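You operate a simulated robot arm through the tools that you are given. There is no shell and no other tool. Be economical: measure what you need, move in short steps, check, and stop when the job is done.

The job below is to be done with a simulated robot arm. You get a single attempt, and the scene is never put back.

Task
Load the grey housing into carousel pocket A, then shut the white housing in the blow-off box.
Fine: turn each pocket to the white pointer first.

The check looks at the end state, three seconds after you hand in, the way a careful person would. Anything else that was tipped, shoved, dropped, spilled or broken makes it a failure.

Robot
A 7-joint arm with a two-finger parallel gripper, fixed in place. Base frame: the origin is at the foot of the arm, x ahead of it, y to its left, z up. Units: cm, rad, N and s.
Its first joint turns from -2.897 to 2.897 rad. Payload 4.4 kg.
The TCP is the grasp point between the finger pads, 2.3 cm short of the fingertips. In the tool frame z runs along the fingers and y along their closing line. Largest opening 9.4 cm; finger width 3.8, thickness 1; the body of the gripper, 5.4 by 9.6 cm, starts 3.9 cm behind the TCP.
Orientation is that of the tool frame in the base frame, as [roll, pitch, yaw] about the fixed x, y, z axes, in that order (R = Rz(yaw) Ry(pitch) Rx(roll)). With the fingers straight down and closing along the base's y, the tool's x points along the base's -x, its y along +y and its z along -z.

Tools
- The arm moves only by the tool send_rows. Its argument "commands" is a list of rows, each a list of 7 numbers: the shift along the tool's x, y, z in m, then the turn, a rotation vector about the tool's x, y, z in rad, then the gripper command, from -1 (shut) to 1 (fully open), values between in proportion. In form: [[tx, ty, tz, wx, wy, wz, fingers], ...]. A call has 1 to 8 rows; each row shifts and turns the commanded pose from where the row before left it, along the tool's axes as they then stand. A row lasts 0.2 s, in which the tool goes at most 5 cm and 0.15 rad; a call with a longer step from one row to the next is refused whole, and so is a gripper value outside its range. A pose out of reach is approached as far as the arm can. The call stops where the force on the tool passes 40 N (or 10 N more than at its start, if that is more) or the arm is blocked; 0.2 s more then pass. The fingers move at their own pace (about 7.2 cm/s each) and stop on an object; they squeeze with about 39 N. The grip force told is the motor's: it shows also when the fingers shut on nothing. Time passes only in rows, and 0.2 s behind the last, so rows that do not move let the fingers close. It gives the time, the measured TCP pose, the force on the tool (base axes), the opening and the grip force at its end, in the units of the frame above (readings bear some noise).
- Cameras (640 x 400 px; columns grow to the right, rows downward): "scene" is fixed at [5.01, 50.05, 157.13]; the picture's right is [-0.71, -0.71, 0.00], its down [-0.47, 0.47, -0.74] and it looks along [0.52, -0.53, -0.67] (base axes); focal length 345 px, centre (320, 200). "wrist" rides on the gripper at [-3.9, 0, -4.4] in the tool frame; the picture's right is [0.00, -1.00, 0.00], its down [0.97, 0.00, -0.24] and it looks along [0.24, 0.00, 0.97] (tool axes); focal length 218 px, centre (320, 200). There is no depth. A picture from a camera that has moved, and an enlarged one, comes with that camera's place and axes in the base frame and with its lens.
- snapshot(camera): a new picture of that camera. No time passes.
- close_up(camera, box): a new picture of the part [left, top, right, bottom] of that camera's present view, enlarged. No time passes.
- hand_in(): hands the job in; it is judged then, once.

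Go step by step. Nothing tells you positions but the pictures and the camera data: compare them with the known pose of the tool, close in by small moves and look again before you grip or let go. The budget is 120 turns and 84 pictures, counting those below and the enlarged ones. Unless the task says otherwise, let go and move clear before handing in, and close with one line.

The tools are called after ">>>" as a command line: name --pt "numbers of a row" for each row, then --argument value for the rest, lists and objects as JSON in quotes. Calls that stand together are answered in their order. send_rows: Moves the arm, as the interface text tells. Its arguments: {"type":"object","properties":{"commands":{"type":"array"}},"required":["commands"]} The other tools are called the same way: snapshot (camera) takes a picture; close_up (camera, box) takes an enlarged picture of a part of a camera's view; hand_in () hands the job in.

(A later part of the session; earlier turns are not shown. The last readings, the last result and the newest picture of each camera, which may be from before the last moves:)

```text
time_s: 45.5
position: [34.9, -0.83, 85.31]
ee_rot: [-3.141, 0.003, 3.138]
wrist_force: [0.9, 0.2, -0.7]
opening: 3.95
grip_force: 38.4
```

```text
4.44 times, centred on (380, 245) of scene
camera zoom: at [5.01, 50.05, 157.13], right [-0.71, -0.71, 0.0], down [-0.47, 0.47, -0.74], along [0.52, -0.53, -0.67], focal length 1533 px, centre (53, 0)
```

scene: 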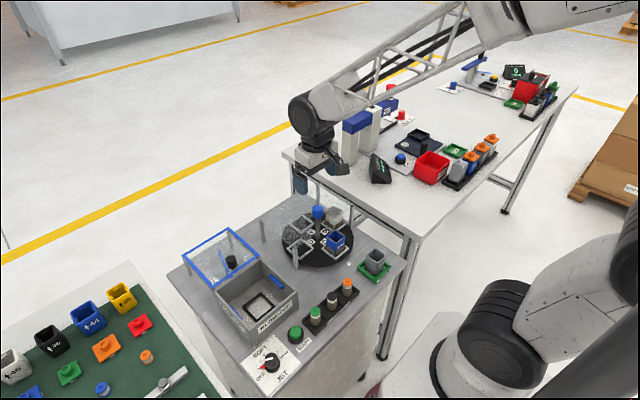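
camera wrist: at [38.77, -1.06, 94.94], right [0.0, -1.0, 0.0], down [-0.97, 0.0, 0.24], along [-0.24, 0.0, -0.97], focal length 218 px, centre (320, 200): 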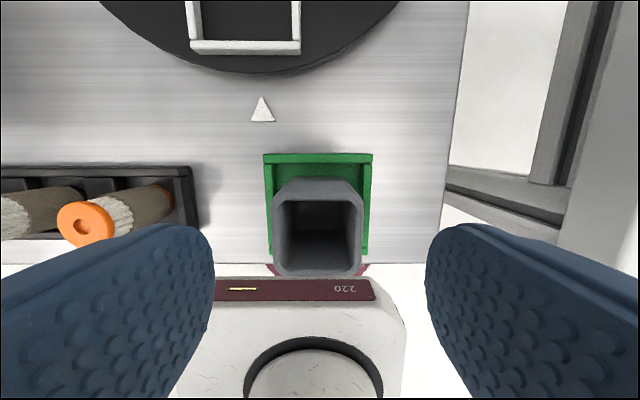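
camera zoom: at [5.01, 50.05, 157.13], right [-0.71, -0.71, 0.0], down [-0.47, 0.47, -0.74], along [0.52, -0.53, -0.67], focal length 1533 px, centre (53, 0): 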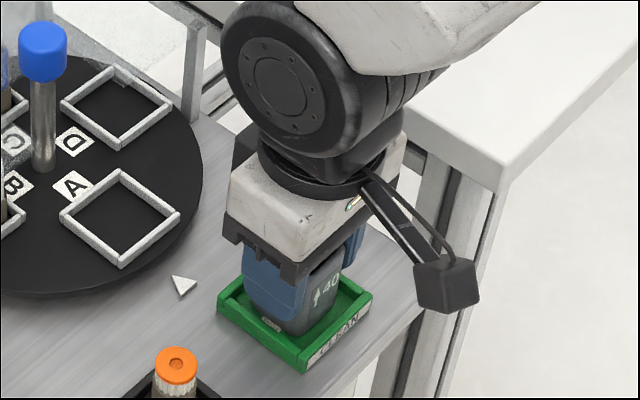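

Gripped at 3.95 cm. I'll lift and carry it to just above pocket A.

>>> send_rows --pt "0 0 -0.02 0 0 0 -1" --pt "0 0 -0.04 0 0 0 -1" --pt "0 0 -0.03 0 0 0 -1" --pt "-0.04 0.011 0 0 0 0 -1" --pt "-0.04 0.012 0 0 0 0 -1" --pt "-0.032 0.011 0 0 0 0 -1" --pt "0 0 0 0 0 0 -1"

>>> snapshot --camera "wrist"

>>> close_up --camera "scene" --box '[280, 195, 380, 275]'

```text
time_s: 47.1
position: [46.31, 2.36, 94.3]
ee_rot: [-3.141, 0.003, 3.14]
wrist_force: [0.1, 0.3, -0.2]
opening: 3.94
grip_force: 39.3
```

```text
45 pictures are left
camera wrist: at [50.08, 2.48, 98.65], right [0.0, -1.0, 0.0], down [-0.97, 0.0, 0.24], along [-0.24, 0.0, -0.97], focal length 218 px, centre (320, 200)
```

wrist: 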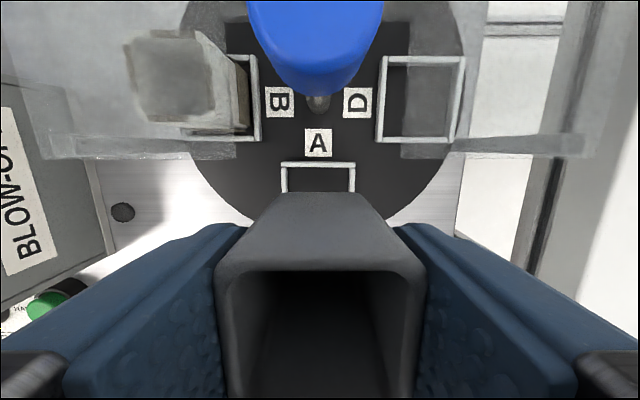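

```text
5.00 times, centred on (330, 235) of scene
camera zoom: at [5.01, 50.05, 157.13], right [-0.71, -0.71, 0.0], down [-0.47, 0.47, -0.74], along [0.52, -0.53, -0.67], focal length 1725 px, centre (270, 25)
```

zoom: 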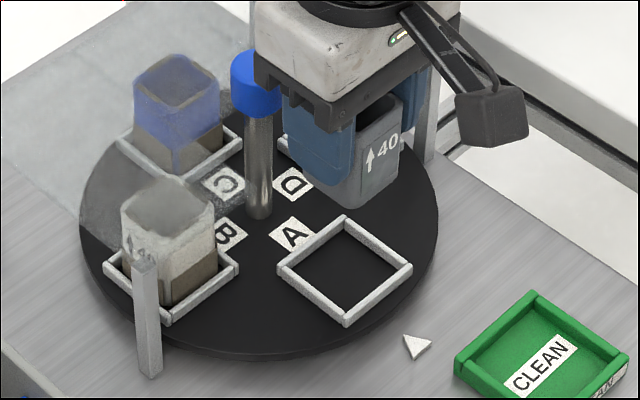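

Nearly aligned. I'll lower until the housing bottom is just above the rails and check.

>>> send_rows --pt "0.0008 0.0008 0.035 0 0 0 -1" --pt "0 0 0.03 0 0 0 -1" --pt "0 0 0 0 0 0 -1"

>>> snapshot --camera "wrist"

>>> close_up --camera "scene" --box '[310, 215, 370, 265]'

```text
time_s: 47.9
position: [46.1, 2.4, 87.8]
ee_rot: [-3.139, 0.003, 3.141]
wrist_force: [0.1, -0.1, 0.5]
opening: 3.95
grip_force: 39.3
```

```text
43 pictures are left
camera wrist: at [49.96, 2.51, 92.09], right [0.0, -1.0, 0.0], down [-0.97, 0.0, 0.24], along [-0.24, 0.0, -0.97], focal length 218 px, centre (320, 200)
```

wrist: 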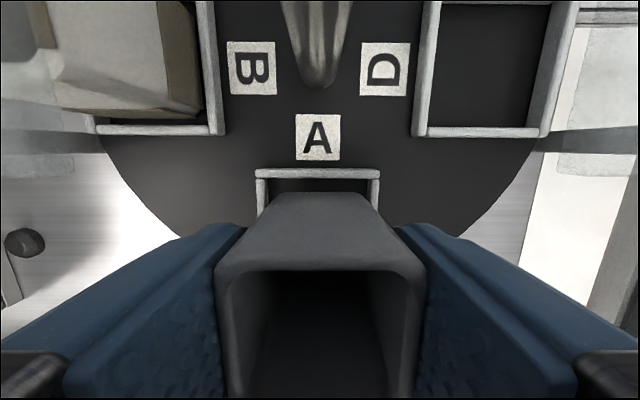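

```text
8.00 times, centred on (340, 240) of scene
camera zoom: at [5.01, 50.05, 157.13], right [-0.71, -0.71, 0.0], down [-0.47, 0.47, -0.74], along [0.52, -0.53, -0.67], focal length 2760 px, centre (160, -120)
```

zoom: 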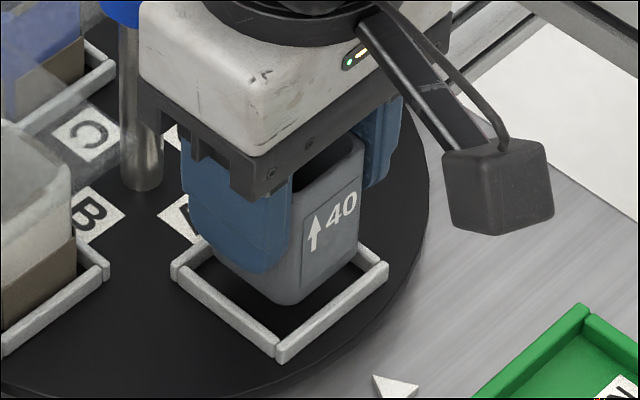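

>>> close_up --camera "wrist" --box '[240, 150, 400, 250]'

>>> close_up --camera "scene" --box '[328, 240, 362, 262]'

```text
4.00 times, centred on (320, 200) of wrist
camera zoom: at [49.96, 2.51, 92.09], right [0.0, -1.0, 0.0], down [-0.97, 0.0, 0.24], along [-0.24, 0.0, -0.97], focal length 873 px, centre (320, 200)
```

zoom: 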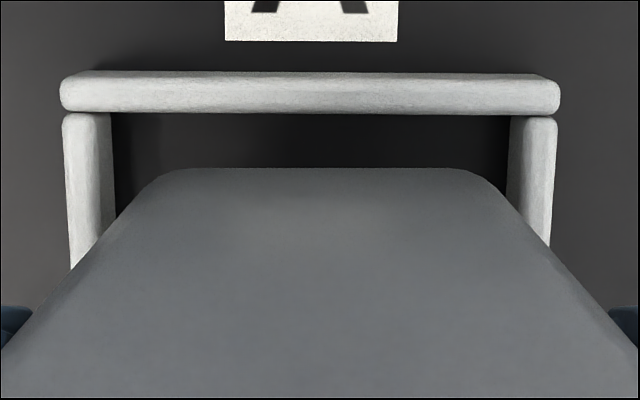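

```text
16.00 times, centred on (345, 251) of scene
camera zoom: at [5.01, 50.05, 157.13], right [-0.71, -0.71, 0.0], down [-0.47, 0.47, -0.74], along [0.52, -0.53, -0.67], focal length 5519 px, centre (-80, -616)
```

zoom: 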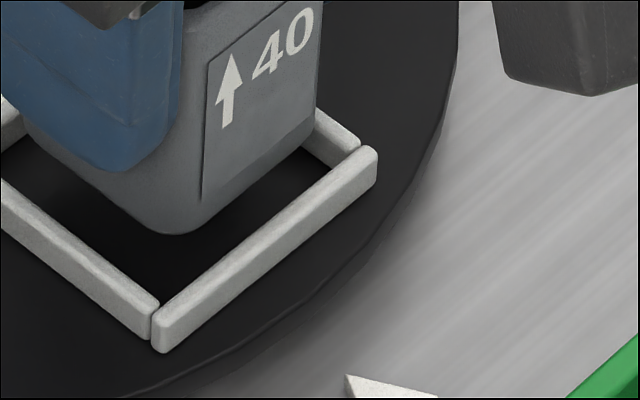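

The pocket centre is about 1 mm further in +x and +y. I'll correct for that and lower slowly.

>>> send_rows --pt "-0.0012 0.001 0 0 0 0 -1" --pt "0 0 0.006 0 0 0 -1" --pt "0 0 0.005 0 0 0 -1" --pt "0 0 0.003 0 0 0 -1"

>>> close_up --camera "wrist" --box '[240, 150, 400, 250]'

>>> close_up --camera "scene" --box '[328, 240, 362, 262]'

```text
time_s: 48.9
position: [46.38, 2.63, 86.35]
ee_rot: [3.141, 0.003, 3.137]
wrist_force: [-0.3, 0.3, -0.3]
opening: 3.95
grip_force: 38.9
```

```text
4.00 times, centred on (320, 200) of wrist
camera zoom: at [50.17, 2.64, 90.76], right [0.0, -1.0, 0.0], down [-0.97, 0.0, 0.24], along [-0.24, 0.0, -0.97], focal length 873 px, centre (320, 200)
```

zoom: 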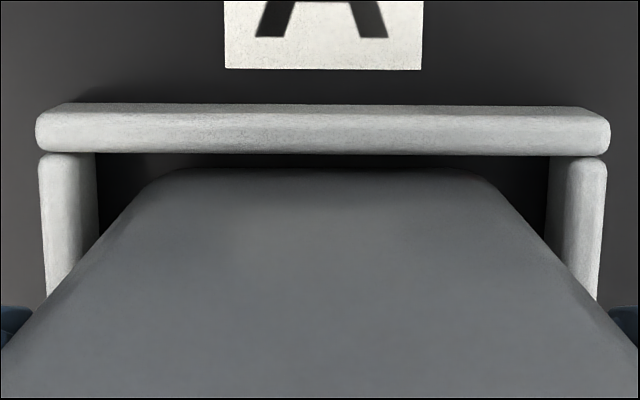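

```text
16.00 times, centred on (345, 251) of scene
camera zoom: at [5.01, 50.05, 157.13], right [-0.71, -0.71, 0.0], down [-0.47, 0.47, -0.74], along [0.52, -0.53, -0.67], focal length 5519 px, centre (-80, -616)
```

zoom: 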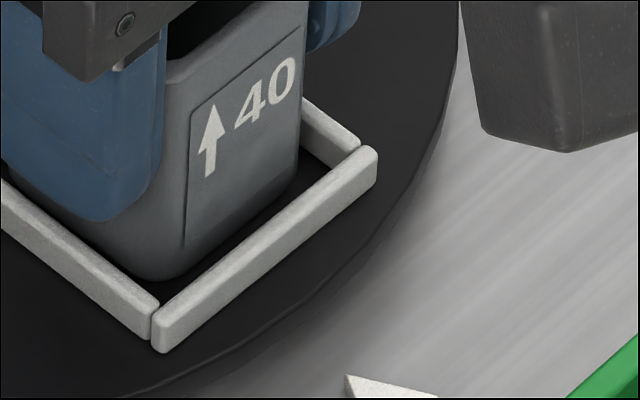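

The housing is entering the pocket centred. I'll lower to contact.

>>> send_rows --pt "0 0 0.003 0 0 0 -1" --pt "0 0 0.002 0 0 0 -1" --pt "0 0 0.002 0 0 0 -1" --pt "0 0 0.002 0 0 0 -1"

>>> close_up --camera "scene" --box '[328, 240, 362, 262]'

```text
time_s: 49.4
position: [46.51, 2.52, 86.25]
ee_rot: [3.141, 0.006, 3.141]
wrist_force: [1.0, 0.6, 6.5]
opening: 3.96
grip_force: 39.5
stopped in row 2: the force on the tool passed its limit (the readings are from after the stop); the commanded pose is now the measured one
```

```text
16.00 times, centred on (345, 251) of scene
camera zoom: at [5.01, 50.05, 157.13], right [-0.71, -0.71, 0.0], down [-0.47, 0.47, -0.74], along [0.52, -0.53, -0.67], focal length 5519 px, centre (-80, -616)
```

zoom: 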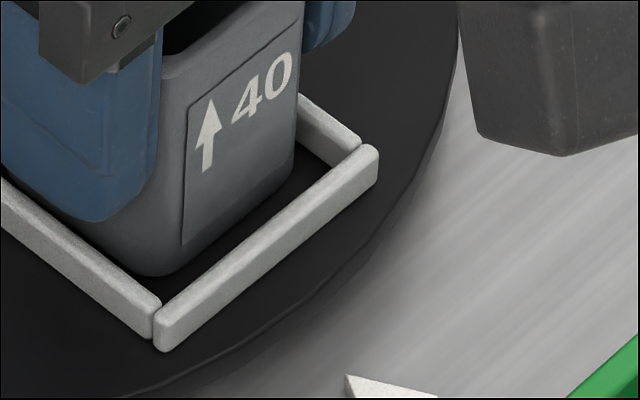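

Contact came earlier than I estimated, so I'll compare with how the other housings sit.

>>> close_up --camera "scene" --box '[280, 195, 380, 275]'

>>> close_up --camera "wrist" --box '[240, 150, 400, 250]'

```text
5.00 times, centred on (330, 235) of scene
camera zoom: at [5.01, 50.05, 157.13], right [-0.71, -0.71, 0.0], down [-0.47, 0.47, -0.74], along [0.52, -0.53, -0.67], focal length 1725 px, centre (270, 25)
```

zoom: 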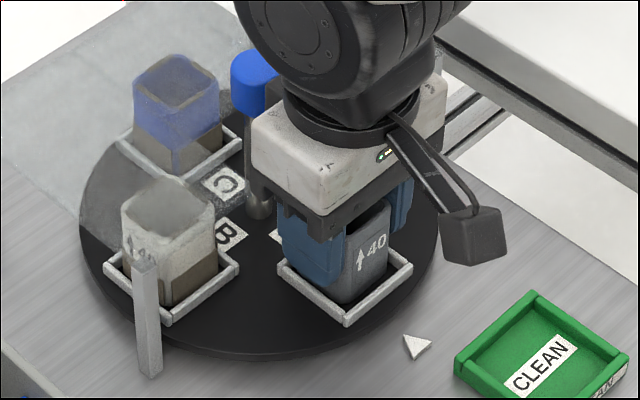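

```text
4.00 times, centred on (320, 200) of wrist
camera zoom: at [50.29, 2.6, 90.6], right [0.0, -1.0, 0.0], down [-0.97, 0.0, 0.23], along [-0.23, 0.0, -0.97], focal length 873 px, centre (320, 200)
```

zoom: 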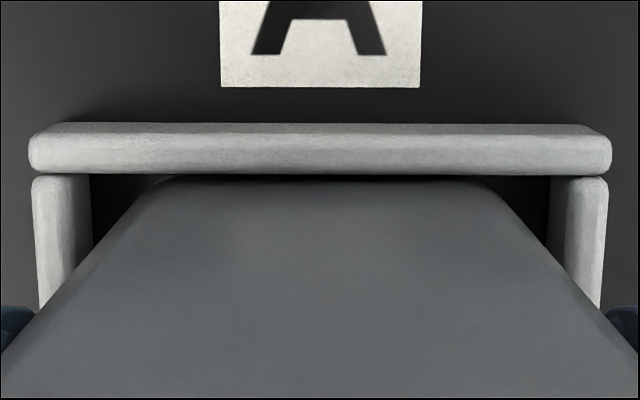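

>>> send_rows --pt "0.0015 0 -0.001 0 0 0 -1" --pt "0 0 0 0 0 0 -1" --pt "0 0 0.001 0 0 0 -1" --pt "0 0 0.001 0 0 0 -1" --pt "0 0 0.001 0 0 0 -1" --pt "0 0 0.001 0 0 0 -1"

>>> close_up --camera "scene" --box '[328, 240, 362, 262]'

```text
time_s: 50.4
position: [46.41, 2.6, 86.32]
ee_rot: [3.141, 0.009, 3.14]
wrist_force: [0.0, 0.1, 6.7]
opening: 3.94
grip_force: 39.2
stopped in row 4: the force on the tool passed its limit (the readings are from after the stop); the commanded pose is now the measured one
```

```text
16.00 times, centred on (345, 251) of scene
camera zoom: at [5.01, 50.05, 157.13], right [-0.71, -0.71, 0.0], down [-0.47, 0.47, -0.74], along [0.52, -0.53, -0.67], focal length 5519 px, centre (-80, -616)
```

zoom: 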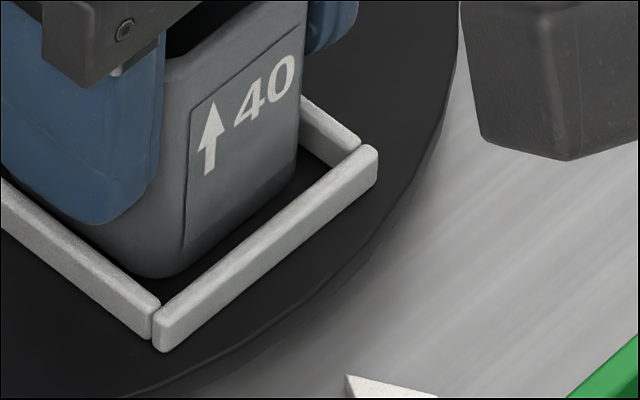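

The rails suggest the housing bottom is level with the rail top and catching the far rail. I'll lift slightly, shift about 1.5 mm in -x and 0.5 mm in -y, and retry.

>>> send_rows --pt "0 0 -0.003 0 0 0 -1" --pt "0.0018 -0.0005 0 0 0 0 -1" --pt "0 0 0 0 0 0 -1" --pt "0 0 0.002 0 0 0 -1" --pt "0 0 0.0015 0 0 0 -1" --pt "0 0 0.0015 0 0 0 -1" --pt "0 0 0.0015 0 0 0 -1"

>>> close_up --camera "scene" --box '[328, 240, 362, 262]'

>>> snapshot --camera "wrist"

```text
time_s: 51.8
position: [46.21, 2.47, 86.27]
ee_rot: [3.14, 0.012, 3.139]
wrist_force: [0.0, -0.4, 8.7]
opening: 3.96
grip_force: 38.9
stopped in row 7: the force on the tool passed its limit (the readings are from after the stop); the commanded pose is now the measured one
```

```text
16.00 times, centred on (345, 251) of scene
camera zoom: at [5.01, 50.05, 157.13], right [-0.71, -0.71, 0.0], down [-0.47, 0.47, -0.74], along [0.52, -0.53, -0.67], focal length 5519 px, centre (-80, -616)
```

zoom: 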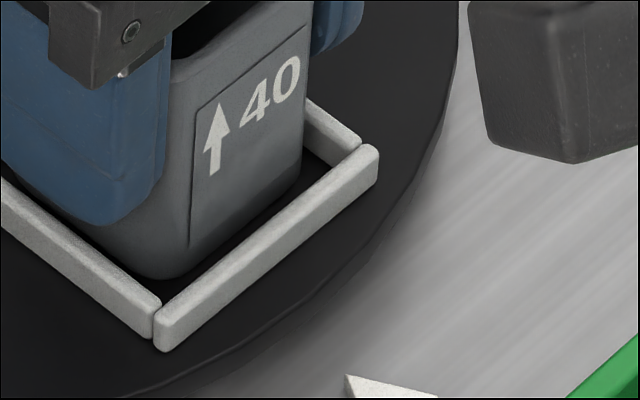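

```text
32 pictures are left
camera wrist: at [50.12, 2.56, 90.61], right [0.0, -1.0, 0.0], down [-0.97, 0.0, 0.23], along [-0.23, 0.0, -0.97], focal length 218 px, centre (320, 200)
```

wrist: 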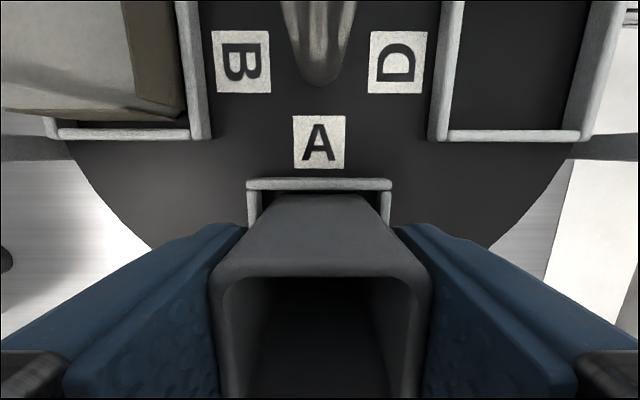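

Geometry puts the housing bottom at about z 81.8, which matches the pocket floor, and contact keeps coming at the same height. I'll open the fingers slightly and check.

>>> send_rows --pt "0 0 0 0 0 0 0.0" --pt "0 0 0 0 0 0 0.05" --pt "0 0 0 0 0 0 0.05"

>>> close_up --camera "scene" --box '[328, 240, 362, 262]'

```text
time_s: 52.6
position: [46.35, 2.46, 86.16]
ee_rot: [3.139, 0.011, 3.139]
wrist_force: [-0.2, 0.2, -1.0]
opening: 4.93
grip_force: 0.0
```

```text
16.00 times, centred on (345, 251) of scene
camera zoom: at [5.01, 50.05, 157.13], right [-0.71, -0.71, 0.0], down [-0.47, 0.47, -0.74], along [0.52, -0.53, -0.67], focal length 5519 px, centre (-80, -616)
```

zoom: 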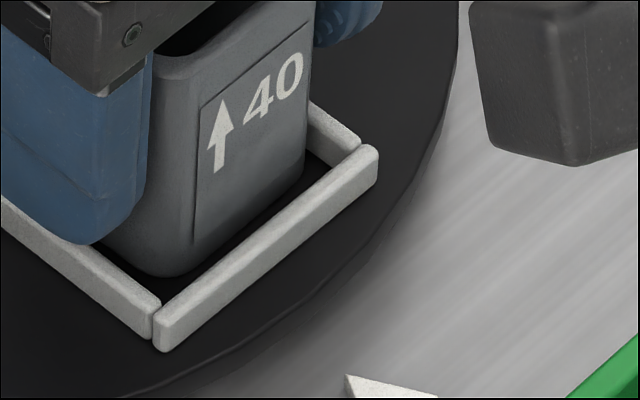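

The housing hasn't dropped. I'll back straight up and check whether it's level and inside the rails.

>>> send_rows --pt "0 0 -0.02 0 0 0 0.1" --pt "0 0 -0.04 0 0 0 0.1" --pt "0 0 -0.04 0 0 0 0.1" --pt "0.03 0 0 0 0 0 0.1" --pt "0 0 0 0 -0.011 0 0.1"

>>> close_up --camera "scene" --box '[290, 200, 380, 270]'

>>> close_up --camera "wrist" --box '[240, 50, 400, 180]'

```text
time_s: 53.8
position: [43.15, 2.36, 96.14]
ee_rot: [3.14, 0.023, 3.141]
wrist_force: [0.4, -0.3, -0.6]
opening: 5.21
grip_force: 0.1
```

```text
5.71 times, centred on (335, 235) of scene
camera zoom: at [5.01, 50.05, 157.13], right [-0.71, -0.71, 0.0], down [-0.47, 0.47, -0.74], along [0.52, -0.53, -0.67], focal length 1971 px, centre (234, 0)
```

zoom: 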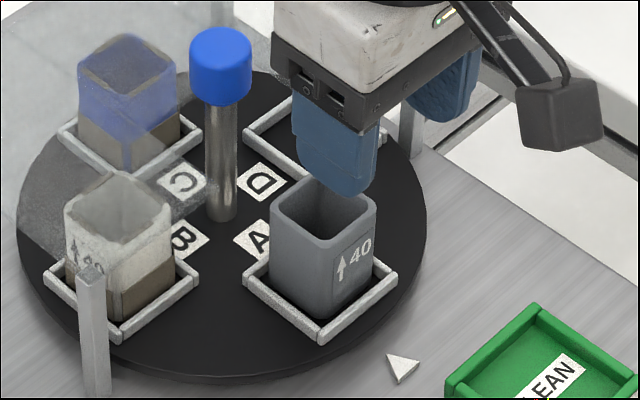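

```text
3.08 times, centred on (320, 115) of wrist
camera zoom: at [46.92, 2.4, 100.61], right [0.0, -1.0, 0.0], down [-0.98, 0.0, 0.22], along [-0.22, 0.0, -0.98], focal length 672 px, centre (320, 462)
```

zoom: 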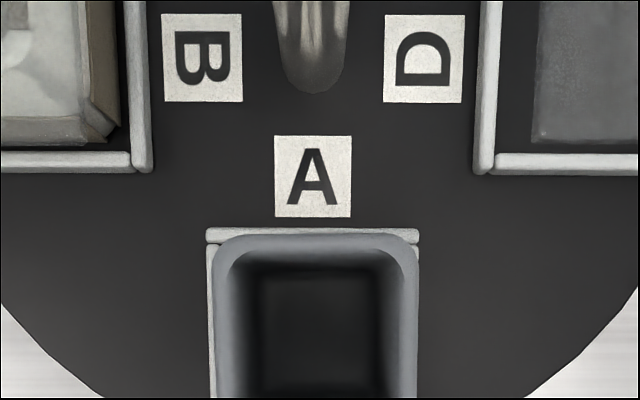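

The grey housing is seated upright in pocket A. Next I'll return to the knob, grip it low and try counter-clockwise to bring B to the pointer.

>>> send_rows --pt "0 0 -0.03 0 0.023 0 0" --pt "-0.035 0 0 0 0 0 0" --pt "-0.035 0.0005 0 0 0 0 0" --pt "-0.031 0.0005 0 0 0 0 0" --pt "0 0 0.035 0 0 0 0" --pt "0 0 0 0 0 0 0"

```text
time_s: 55.2
position: [53.46, 2.41, 95.66]
ee_rot: [3.14, -0.002, 3.14]
wrist_force: [0.6, 0.0, -0.8]
opening: 4.67
grip_force: 0.1
```

>>> send_rows --pt "0.0015 0.0005 0.02 0 0 0 0" --pt "0 0 0.02 0 0 0 0" --pt "0 0 0 0 0 0 0" --pt "0 0 0 0 0 0 -1" --pt "0 0 0 0 0 0 -1" --pt "0 0 0 0 0 0 -1"

>>> send_rows --pt "0 0 0 0 0 -0.05 -1" --pt "0 0 0 0 0 -0.05 -1" --pt "0 0 0 0 0 -0.05 -1" --pt "0 0 0 0 0 -0.05 -1" --pt "0 0 0 0 0 -0.05 -1" --pt "0 0 0 0 0 -0.05 -1"

>>> close_up --camera "scene" --box '[280, 195, 380, 275]'

```text
time_s: 56.2
position: [53.22, 2.43, 91.71]
ee_rot: [3.141, -0.002, 3.14]
wrist_force: [1.8, -24.0, 2.6]
opening: 2.99
grip_force: 38.8
stopped in row 5: the force on the tool passed its limit (the readings are from after the stop); the commanded pose is now the measured one
```

```text
time_s: 57.0
position: [53.23, 2.35, 91.64]
ee_rot: [3.139, -0.001, -3.016]
wrist_force: [1.4, -14.4, 2.4]
opening: 3.0
grip_force: 44.9
stopped in row 3: the force on the tool passed its limit (the readings are from after the stop); the commanded pose is now the measured one
```

```text
5.00 times, centred on (330, 235) of scene
camera zoom: at [5.01, 50.05, 157.13], right [-0.71, -0.71, 0.0], down [-0.47, 0.47, -0.74], along [0.52, -0.53, -0.67], focal length 1725 px, centre (270, 25)
```

zoom: 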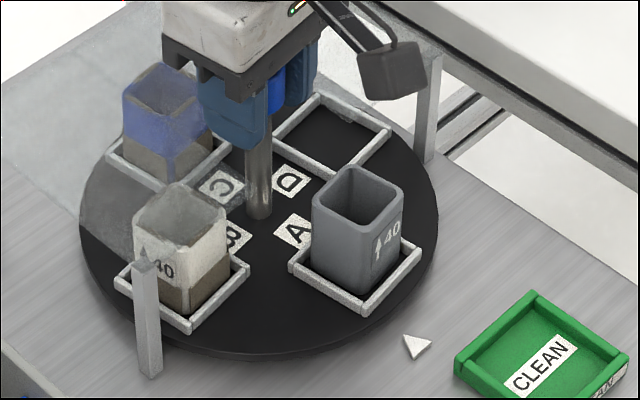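

>>> send_rows --pt "0 -0.0008 0 0 0 -0.03 -1" --pt "0 0 0 0 0 -0.05 -1" --pt "0 0 0 0 0 -0.05 -1" --pt "0 0 0 0 0 -0.05 -1" --pt "0 0 0 0 0 -0.05 -1" --pt "0 0 0 0 0 -0.05 -1" --pt "0 0 0 0 0 -0.05 -1"

>>> close_up --camera "scene" --box '[280, 195, 380, 275]'

```text
time_s: 57.9
position: [53.25, 2.44, 91.57]
ee_rot: [-3.141, -0.003, -2.867]
wrist_force: [3.0, 15.5, 0.1]
opening: 2.98
grip_force: 44.7
stopped in row 4: the force on the tool passed its limit (the readings are from after the stop); the commanded pose is now the measured one
```

```text
5.00 times, centred on (330, 235) of scene
camera zoom: at [5.01, 50.05, 157.13], right [-0.71, -0.71, 0.0], down [-0.47, 0.47, -0.74], along [0.52, -0.53, -0.67], focal length 1725 px, centre (270, 25)
```

zoom: 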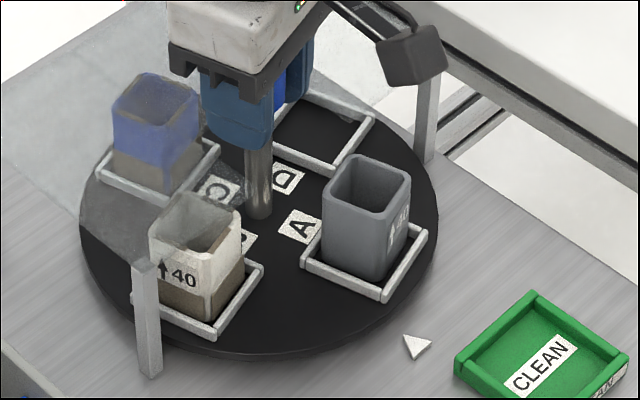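

Counter-clockwise works with the lower grip. Carrying on.

>>> send_rows --pt "0 0.0005 0 0 0 -0.03 -1" --pt "0 0 0 0 0 -0.05 -1" --pt "0 0 0 0 0 -0.05 -1" --pt "0 0 0 0 0 -0.05 -1" --pt "0 0 0 0 0 -0.05 -1" --pt "0 0 0 0 0 -0.05 -1" --pt "0 0 0 0 0 -0.05 -1"

>>> send_rows --pt "0 0 0 0 0 -0.05 -1" --pt "0 0 0 0 0 -0.05 -1" --pt "0 0 0 0 0 -0.05 -1" --pt "0 0 0 0 0 -0.05 -1" --pt "0 0 0 0 0 -0.05 -1"

>>> close_up --camera "scene" --box '[280, 195, 380, 275]'

```text
time_s: 58.8
position: [53.12, 2.47, 91.71]
ee_rot: [3.141, -0.003, -2.734]
wrist_force: [2.8, -13.9, 0.8]
opening: 3.0
grip_force: 45.3
stopped in row 4: the force on the tool passed its limit (the readings are from after the stop); the commanded pose is now the measured one
```

```text
time_s: 60.0
position: [53.27, 2.46, 91.67]
ee_rot: [-3.141, -0.002, -2.486]
wrist_force: [-7.2, -25.5, 15.1]
opening: 2.99
grip_force: 44.8
```

```text
5.00 times, centred on (330, 235) of scene
camera zoom: at [5.01, 50.05, 157.13], right [-0.71, -0.71, 0.0], down [-0.47, 0.47, -0.74], along [0.52, -0.53, -0.67], focal length 1725 px, centre (270, 25)
```

zoom: 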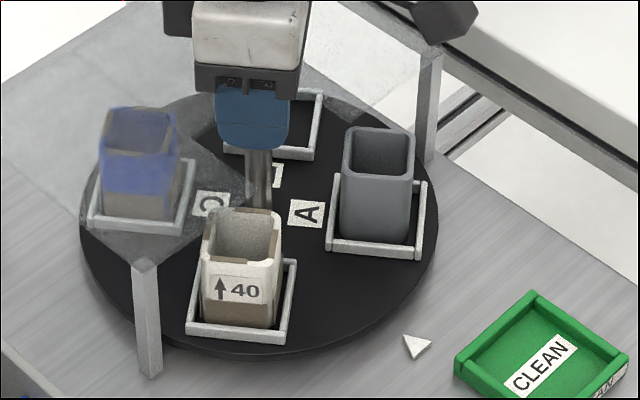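

>>> send_rows --pt "0.0005 -0.0005 -0.0004 0 0 -0.03 -1" --pt "0 0 0 0 0 -0.05 -1" --pt "0 0 0 0 0 -0.05 -1" --pt "0 0 0 0 0 -0.05 -1" --pt "0 0 0 0 0 -0.05 -1" --pt "0 0 0 0 0 -0.05 -1" --pt "0 0 0 0 0 -0.05 -1" --pt "0 0 0 0 0 -0.05 -1"

>>> send_rows --pt "0 0 0 0 0 -0.05 -1" --pt "0 0 0 0 0 -0.05 -1" --pt "0 0 0 0 0 -0.05 -1" --pt "0 0 0 0 0 -0.05 -1" --pt "0 0 0 0 0 -0.05 -1"

```text
time_s: 61.8
position: [53.19, 2.43, 91.69]
ee_rot: [3.14, -0.002, -2.105]
wrist_force: [6.8, 27.6, -16.6]
opening: 2.98
grip_force: 45.4
```

```text
time_s: 63.0
position: [53.3, 2.36, 91.64]
ee_rot: [3.139, -0.002, -1.854]
wrist_force: [13.2, 4.5, -14.4]
opening: 2.98
grip_force: 44.6
```

>>> send_rows --pt "0 -0.0003 0.0004 0 0 -0.05 -1" --pt "0 0 0 0 0 -0.05 -1" --pt "0 0 0 0 0 -0.05 -1" --pt "0 0 0 0 0 -0.05 -1" --pt "0 0 0 0 0 -0.05 -1" --pt "0 0 0 0 0 -0.03 -1"

>>> send_rows --pt "0 0 0 0 0 0 0" --pt "0 0 0 0 0 0 0" --pt "0 0 0 0 0 0 0" --pt "0 0 -0.04 0 0 0 0.2" --pt "0 0 -0.03 0 0 0 0.5" --pt "0 0 0 0 0 0 0.5"

>>> close_up --camera "scene" --box '[280, 195, 380, 275]'

```text
time_s: 64.4
position: [53.11, 2.45, 91.73]
ee_rot: [3.138, 0.0, -1.577]
wrist_force: [-11.4, 8.1, 3.7]
opening: 3.01
grip_force: 44.7
```

```text
time_s: 65.8
position: [53.17, 2.45, 98.82]
ee_rot: [3.14, 0.0, -1.578]
wrist_force: [0.2, 0.0, 0.1]
opening: 7.06
grip_force: 0.0
```

```text
5.00 times, centred on (330, 235) of scene
camera zoom: at [5.01, 50.05, 157.13], right [-0.71, -0.71, 0.0], down [-0.47, 0.47, -0.74], along [0.52, -0.53, -0.67], focal length 1725 px, centre (270, 25)
```

zoom: 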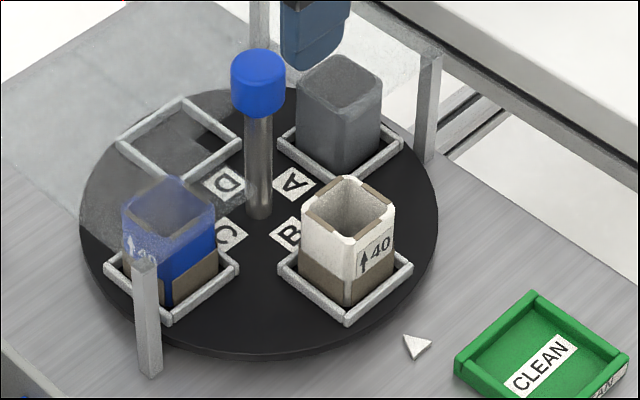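

B with the white housing is at the pointer, and the grey one is riding properly in A. I'll turn the tool back to yaw π and go above the white housing.

>>> send_rows --pt "0 0 -0.01 0 0 0.142 0.5" --pt "0 0 0 0 0 0.142 0.5" --pt "0 0 0 0 0 0.142 0.5" --pt "0 0 0 0 0 0.142 0.5" --pt "0 0 0 0 0 0.142 0.5" --pt "0 0 0 0 0 0.142 0.5" --pt "0 0 0 0 0 0.142 0.5" --pt "0 0 0 0 0 0.142 0.5"

>>> send_rows --pt "0 0 0 0 0 0.142 0.5" --pt "0 0 0 0 0 0.142 0.5" --pt "0 0 0 0 0 0.142 0.5" --pt "0.035 0 0 0 0 0 0.5" --pt "0.035 0.001 0 0 0 0 0.5" --pt "0 0 0.04 0 0 0 0.5" --pt "0 0 0 0 0 0 0.5"

>>> snapshot --camera "wrist"

```text
time_s: 67.6
position: [53.15, 2.39, 99.78]
ee_rot: [3.141, -0.003, -2.715]
wrist_force: [-0.7, 0.2, 0.1]
opening: 7.05
grip_force: 0.0
```

```text
time_s: 69.2
position: [46.24, 2.5, 95.7]
ee_rot: [3.141, -0.001, -3.14]
wrist_force: [-0.4, -0.2, 0.2]
opening: 7.06
grip_force: 0.0
```

```text
24 pictures are left
camera wrist: at [50.06, 2.6, 100.1], right [0.0, -1.0, 0.0], down [-0.97, 0.0, 0.24], along [-0.24, 0.0, -0.97], focal length 218 px, centre (320, 200)
```

wrist: 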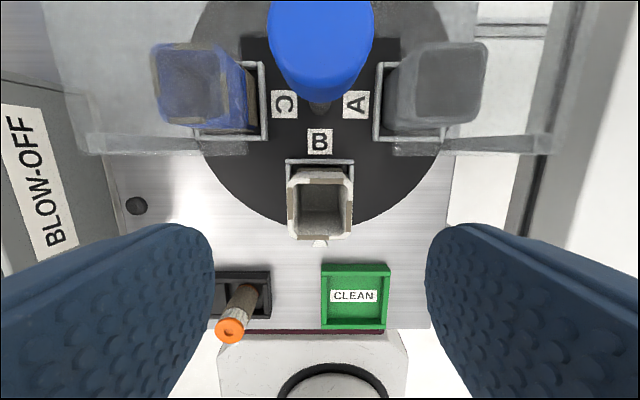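

Centred over the white housing. I'll descend to z 86.2, grip and lift.

>>> send_rows --pt "0 0.0005 0.04 0 0 0 0.5" --pt "0 0 0.035 0 0 0 0.5" --pt "0 0 0.02 0 0 0 0.5" --pt "0 0 0 0 0 0 0.3" --pt "0 0 0 0 0 0 -0.1" --pt "0 0 0 0 0 0 -0.3" --pt "0 0 0 0 0 0 -1"

>>> close_up --camera "scene" --box '[300, 205, 380, 265]'

```text
time_s: 70.8
position: [46.32, 2.6, 86.21]
ee_rot: [3.141, -0.001, -3.138]
wrist_force: [-0.2, 0.0, -0.5]
opening: 3.94
grip_force: 38.7
```

```text
6.67 times, centred on (340, 235) of scene
camera zoom: at [5.01, 50.05, 157.13], right [-0.71, -0.71, 0.0], down [-0.47, 0.47, -0.74], along [0.52, -0.53, -0.67], focal length 2300 px, centre (187, -33)
```

zoom: 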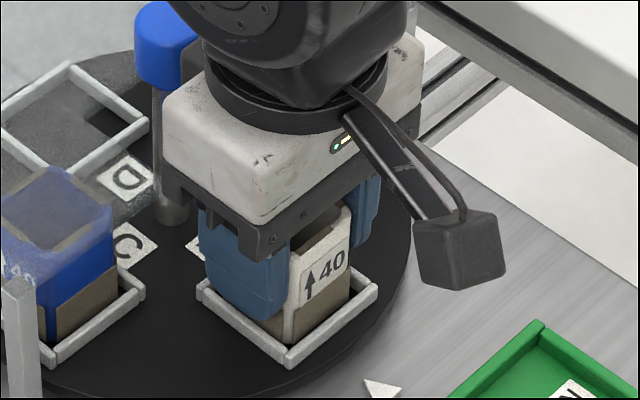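

Gripped. I'll lift, then carry it to above the blow-off box.

>>> send_rows --pt "0 0 -0.01 0 0 0 -1" --pt "0 0 -0.03 0 0 0 -1" --pt "0 0 -0.045 0 0 0 -1" --pt "0 0 -0.045 0 0 0 -1" --pt "0 0 0 0 0 0 -1"

>>> send_rows --pt "0 0.04 0 0 0 0 -1" --pt "0 0.045 0 0 0 0 -1" --pt "-0.005 0.045 0 0 0 0 -1" --pt "-0.005 0.045 0 0 0 0 -1" --pt "0 0.045 0 0 0 0 -1" --pt "0 0.03 0 0 0 0 -1" --pt "0 0 0 0 0 0 -1"

>>> snapshot --camera "wrist"

>>> close_up --camera "scene" --box '[170, 180, 330, 320]'

```text
time_s: 72.0
position: [45.99, 2.53, 99.48]
ee_rot: [-3.142, -0.002, -3.14]
wrist_force: [0.0, 0.1, 0.3]
opening: 3.96
grip_force: 38.8
```

```text
time_s: 73.6
position: [47.1, 27.84, 99.2]
ee_rot: [-3.141, -0.002, -3.14]
wrist_force: [0.1, -0.4, -0.7]
opening: 3.95
grip_force: 39.4
```

```text
22 pictures are left
camera wrist: at [50.99, 27.85, 103.48], right [0.0, -1.0, 0.0], down [-0.97, 0.0, 0.24], along [-0.24, 0.0, -0.97], focal length 218 px, centre (320, 200)
```

wrist: 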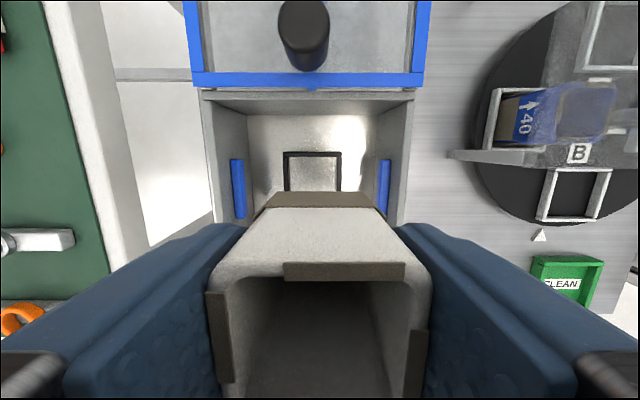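

```text
2.86 times, centred on (250, 250) of scene
camera zoom: at [5.01, 50.05, 157.13], right [-0.71, -0.71, 0.0], down [-0.47, 0.47, -0.74], along [0.52, -0.53, -0.67], focal length 986 px, centre (520, 57)
```

zoom: 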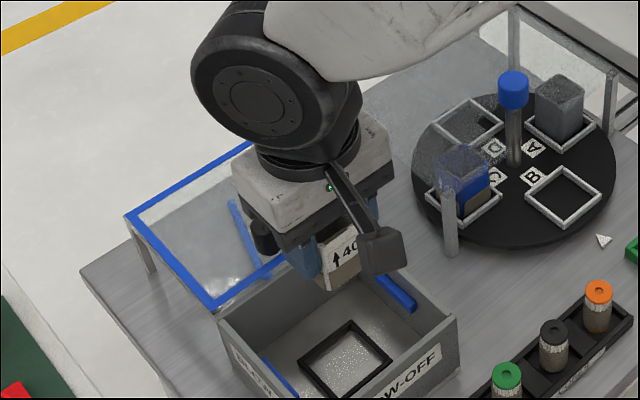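

The nest centre is at about (47.3, 28.5). I'll align and descend part-way.

>>> send_rows --pt "-0.0015 0.0068 0 0 0 0 -1" --pt "0 0 0.04 0 0 0 -1" --pt "0 0 0.04 0 0 0 -1" --pt "0 0 0.03 0 0 0 -1" --pt "0 0 0 0 0 0 -1"

>>> snapshot --camera "wrist"

>>> close_up --camera "scene" --box '[210, 240, 310, 320]'

```text
time_s: 74.8
position: [47.26, 28.24, 88.1]
ee_rot: [-3.141, -0.002, -3.14]
wrist_force: [-0.7, 0.1, -0.5]
opening: 3.97
grip_force: 38.8
```

```text
20 pictures are left
camera wrist: at [51.16, 28.25, 92.52], right [0.0, -1.0, 0.0], down [-0.97, 0.0, 0.24], along [-0.24, 0.0, -0.97], focal length 218 px, centre (320, 200)
```

wrist: 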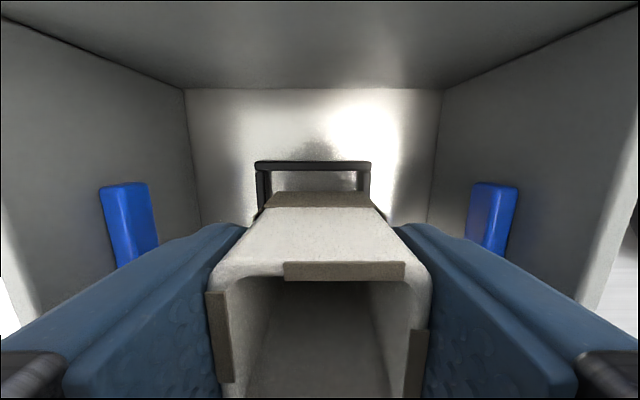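

```text
5.00 times, centred on (260, 280) of scene
camera zoom: at [5.01, 50.05, 157.13], right [-0.71, -0.71, 0.0], down [-0.47, 0.47, -0.74], along [0.52, -0.53, -0.67], focal length 1725 px, centre (620, -200)
```

zoom: 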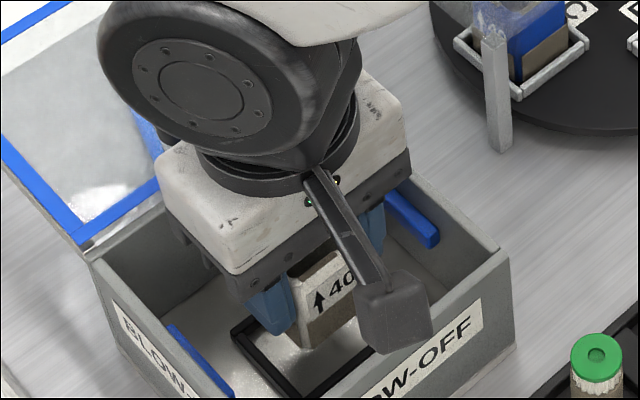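

I need to shift about +0.37 cm in y and +0.2 cm in x, then lower into the nest.

>>> send_rows --pt "-0.002 0.0037 0 0 0 0 -1" --pt "0 0 0.01 0 0 0 -1" --pt "0 0 0.006 0 0 0 -1" --pt "0 0 0 0 0 0 -1"

>>> snapshot --camera "wrist"

```text
time_s: 75.8
position: [47.51, 28.59, 86.44]
ee_rot: [-3.14, -0.003, -3.139]
wrist_force: [0.1, 0.4, 0.3]
opening: 3.94
grip_force: 39.0
```

```text
18 pictures are left
camera wrist: at [51.39, 28.66, 90.89], right [0.0, -1.0, 0.0], down [-0.97, 0.0, 0.24], along [-0.24, 0.0, -0.97], focal length 218 px, centre (320, 200)
```

wrist: 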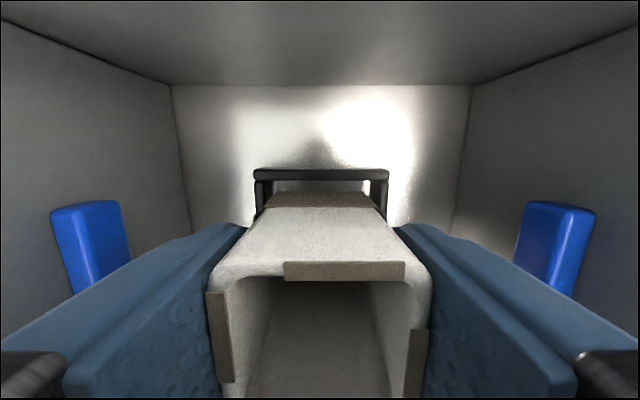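

Centred. I'll lower to contact.

>>> send_rows --pt "0 0 0.004 0 0 0 -1" --pt "0 0 0.003 0 0 0 -1" --pt "0 0 0.002 0 0 0 -1" --pt "0 0 0.0015 0 0 0 -1" --pt "0 0 0.0015 0 0 0 -1" --pt "0 0 0.0015 0 0 0 -1"

>>> close_up --camera "wrist" --box '[220, 140, 420, 265]'

```text
time_s: 77.2
position: [47.55, 28.65, 85.24]
ee_rot: [3.141, -0.002, -3.141]
wrist_force: [-3.0, 0.3, 7.4]
opening: 3.97
grip_force: 38.8
```

```text
3.20 times, centred on (320, 202) of wrist
camera zoom: at [51.33, 28.75, 89.58], right [0.0, -1.0, 0.0], down [-0.97, 0.0, 0.24], along [-0.24, 0.0, -0.97], focal length 698 px, centre (320, 192)
```

zoom: 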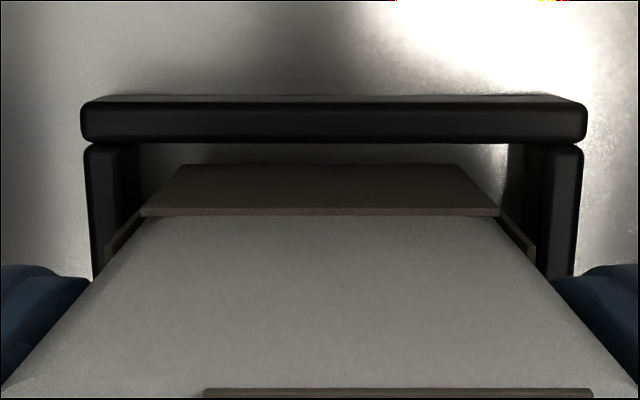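

The housing touches the floor inside the nest, at the height I expected. I'll release and rise straight up.

>>> send_rows --pt "0 0 0 0 0 0 0.0" --pt "0 0 0 0 0 0 0.1" --pt "0 0 0 0 0 0 0.1" --pt "0 0 -0.02 0 0 0 0.1" --pt "0 0 -0.04 0 0 0 0.1" --pt "0 0 -0.05 0 0 0 0.1" --pt "0 0 -0.03 0 0 0 0.1" --pt "0 0 0 0 0 0 0.1"

>>> snapshot --camera "wrist"

```text
time_s: 79.0
position: [47.45, 28.57, 99.32]
ee_rot: [3.141, -0.003, -3.138]
wrist_force: [-0.6, -0.2, -0.3]
opening: 5.16
grip_force: 0.1
```

```text
16 pictures are left
camera wrist: at [51.27, 28.7, 103.66], right [0.0, -1.0, 0.0], down [-0.97, 0.0, 0.24], along [-0.24, 0.0, -0.97], focal length 218 px, centre (320, 200)
```

wrist: 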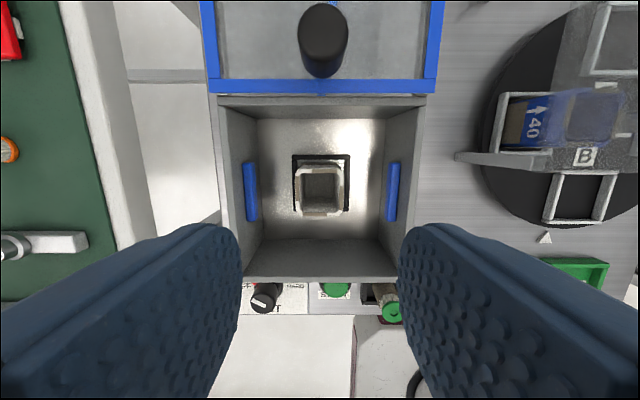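

The white housing sits in the nest. The lid knob is at about (56.4, 28.6) with its top near z 92, so I'll move above it.

>>> send_rows --pt "-0.045 0 0 0 0 0 0.1" --pt "-0.044 0 0 0 0 0 0.1" --pt "0 0 0.03 0 0 0 0.1" --pt "0 0 0 0 0 0 0.1"

>>> snapshot --camera "wrist"

>>> close_up --camera "scene" --box '[170, 190, 310, 300]'

```text
time_s: 80.0
position: [56.36, 28.53, 96.22]
ee_rot: [-3.14, -0.003, -3.14]
wrist_force: [0.7, -1.4, 0.1]
opening: 5.15
grip_force: 0.1
```

```text
15 pictures are left
camera wrist: at [60.29, 28.76, 100.42], right [0.0, -1.0, 0.0], down [-0.97, 0.0, 0.24], along [-0.24, 0.0, -0.97], focal length 218 px, centre (320, 200)
```

wrist: 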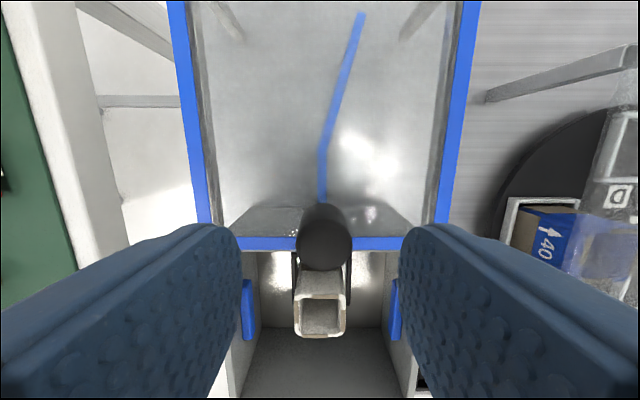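

```text
3.64 times, centred on (240, 245) of scene
camera zoom: at [5.01, 50.05, 157.13], right [-0.71, -0.71, 0.0], down [-0.47, 0.47, -0.74], along [0.52, -0.53, -0.67], focal length 1254 px, centre (611, 36)
```

zoom: 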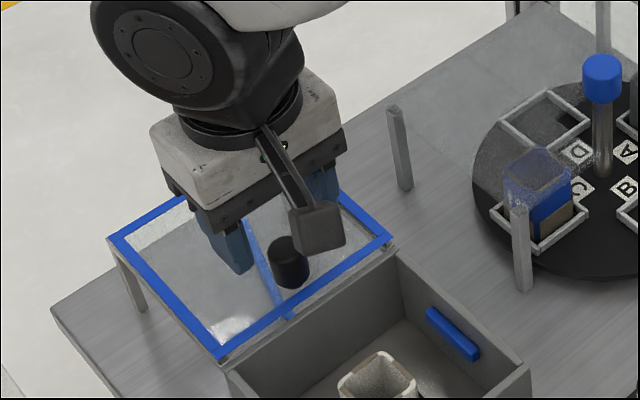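

>>> send_rows --pt "0.003 0 0.02 0 0 0 0.1" --pt "0 0 0.015 0 0 0 0.1" --pt "0 0 0.01 0 0 0 0.1" --pt "0 0 0 0 0 0 0.1"

>>> close_up --camera "scene" --box '[190, 210, 290, 290]'

```text
time_s: 81.0
position: [56.11, 28.65, 91.7]
ee_rot: [3.14, -0.003, -3.141]
wrist_force: [0.6, 0.4, -0.9]
opening: 5.16
grip_force: 0.0
```

```text
5.00 times, centred on (240, 250) of scene
camera zoom: at [5.01, 50.05, 157.13], right [-0.71, -0.71, 0.0], down [-0.47, 0.47, -0.74], along [0.52, -0.53, -0.67], focal length 1725 px, centre (720, -50)
```

zoom: 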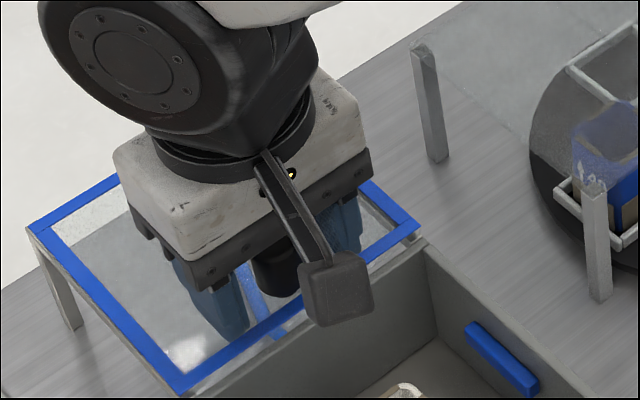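

The knob is between the fingers. I'll grip it.

>>> send_rows --pt "0 0 0 0 0 0 -0.5" --pt "0 0 0 0 0 0 -1" --pt "0 0 0 0 0 0 -1"

>>> send_rows --pt "0.005 0 0 0 0 0 -1" --pt "0.01 0 0 0 0 0 -1" --pt "0.01 0 0 0 0 0 -1"

>>> close_up --camera "scene" --box '[170, 210, 310, 320]'

```text
time_s: 81.6
position: [56.25, 28.52, 91.76]
ee_rot: [-3.138, -0.004, -3.141]
wrist_force: [-0.3, -23.4, -3.5]
opening: 2.36
grip_force: 39.4
stopped in row 2: the force on the tool passed its limit (the readings are from after the stop); the commanded pose is now the measured one
```

```text
time_s: 82.5
position: [53.63, 28.5, 91.73]
ee_rot: [-3.137, -0.003, 3.141]
wrist_force: [2.0, -7.6, 10.8]
opening: 2.37
grip_force: 44.9
stopped in row 3: the force on the tool passed its limit (the readings are from after the stop); the commanded pose is now the measured one
```

```text
3.64 times, centred on (240, 265) of scene
camera zoom: at [5.01, 50.05, 157.13], right [-0.71, -0.71, 0.0], down [-0.47, 0.47, -0.74], along [0.52, -0.53, -0.67], focal length 1254 px, centre (611, -36)
```

zoom: 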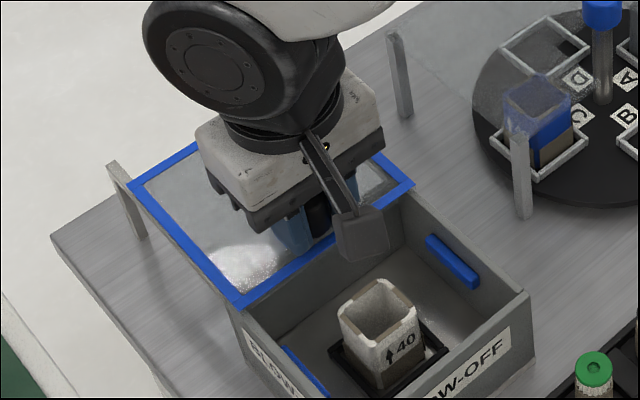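

The lid slides with the tool. Continuing.

>>> send_rows --pt "0.003 -0.0004 -0.0004 0 0 0 -1" --pt "0.01 0 0 0 0 0 -1" --pt "0.01 0 0 0 0 0 -1" --pt "0.01 0 0 0 0 0 -1" --pt "0.01 0 0 0 0 0 -1" --pt "0.01 0 0 0 0 0 -1"

>>> send_rows --pt "0.01 0 0 0 0 0 -1" --pt "0.01 0 0 0 0 0 -1" --pt "0.01 0 0 0 0 0 -1"

>>> close_up --camera "scene" --box '[170, 210, 310, 320]'

```text
time_s: 83.9
position: [48.2, 28.57, 91.61]
ee_rot: [-3.138, -0.005, -3.139]
wrist_force: [-0.3, 20.3, -24.5]
opening: 2.39
grip_force: 44.7
```

```text
time_s: 84.7
position: [45.39, 28.6, 91.73]
ee_rot: [-3.138, -0.005, -3.141]
wrist_force: [-0.1, 12.9, -21.4]
opening: 2.38
grip_force: 45.3
```

```text
3.64 times, centred on (240, 265) of scene
camera zoom: at [5.01, 50.05, 157.13], right [-0.71, -0.71, 0.0], down [-0.47, 0.47, -0.74], along [0.52, -0.53, -0.67], focal length 1254 px, centre (611, -36)
```

zoom: 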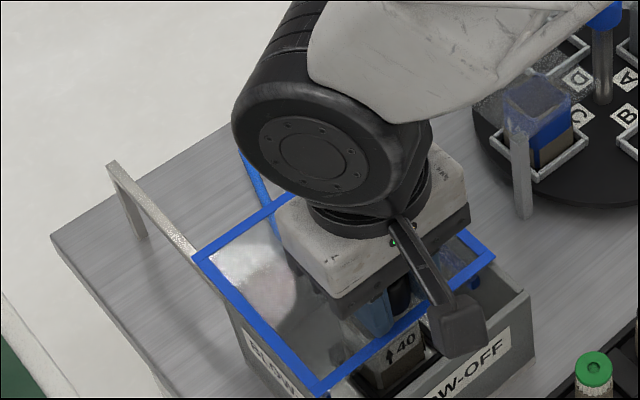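

About 3 cm remains. I'll go slowly to the stop.

>>> send_rows --pt "0.005 0.0004 0.0005 0 0 0 -1" --pt "0.006 0 0 0 0 0 -1" --pt "0.006 0 0 0 0 0 -1" --pt "0.005 0 0 0 0 0 -1" --pt "0.004 0 0 0 0 0 -1" --pt "0.004 0 0 0 0 0 -1" --pt "0.003 0 0 0 0 0 -1"

>>> close_up --camera "scene" --box '[190, 230, 310, 320]'

```text
time_s: 86.4
position: [42.13, 28.49, 91.64]
ee_rot: [-3.139, -0.002, 3.141]
wrist_force: [7.4, -4.1, 9.4]
opening: 2.35
grip_force: 45.1
stopped in row 7: the force on the tool passed its limit (the readings are from after the stop); the commanded pose is now the measured one
```

```text
4.44 times, centred on (250, 275) of scene
camera zoom: at [5.01, 50.05, 157.13], right [-0.71, -0.71, 0.0], down [-0.47, 0.47, -0.74], along [0.52, -0.53, -0.67], focal length 1533 px, centre (631, -133)
```

zoom: 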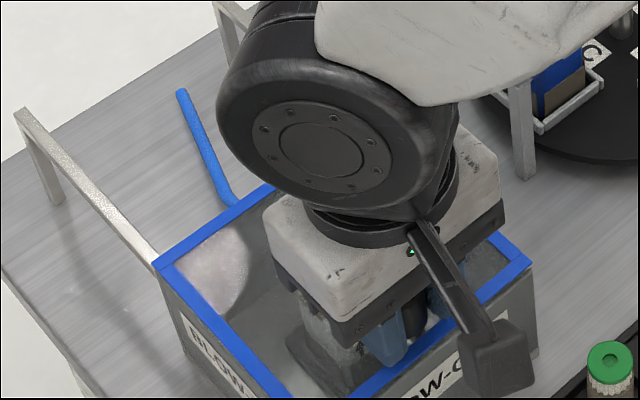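

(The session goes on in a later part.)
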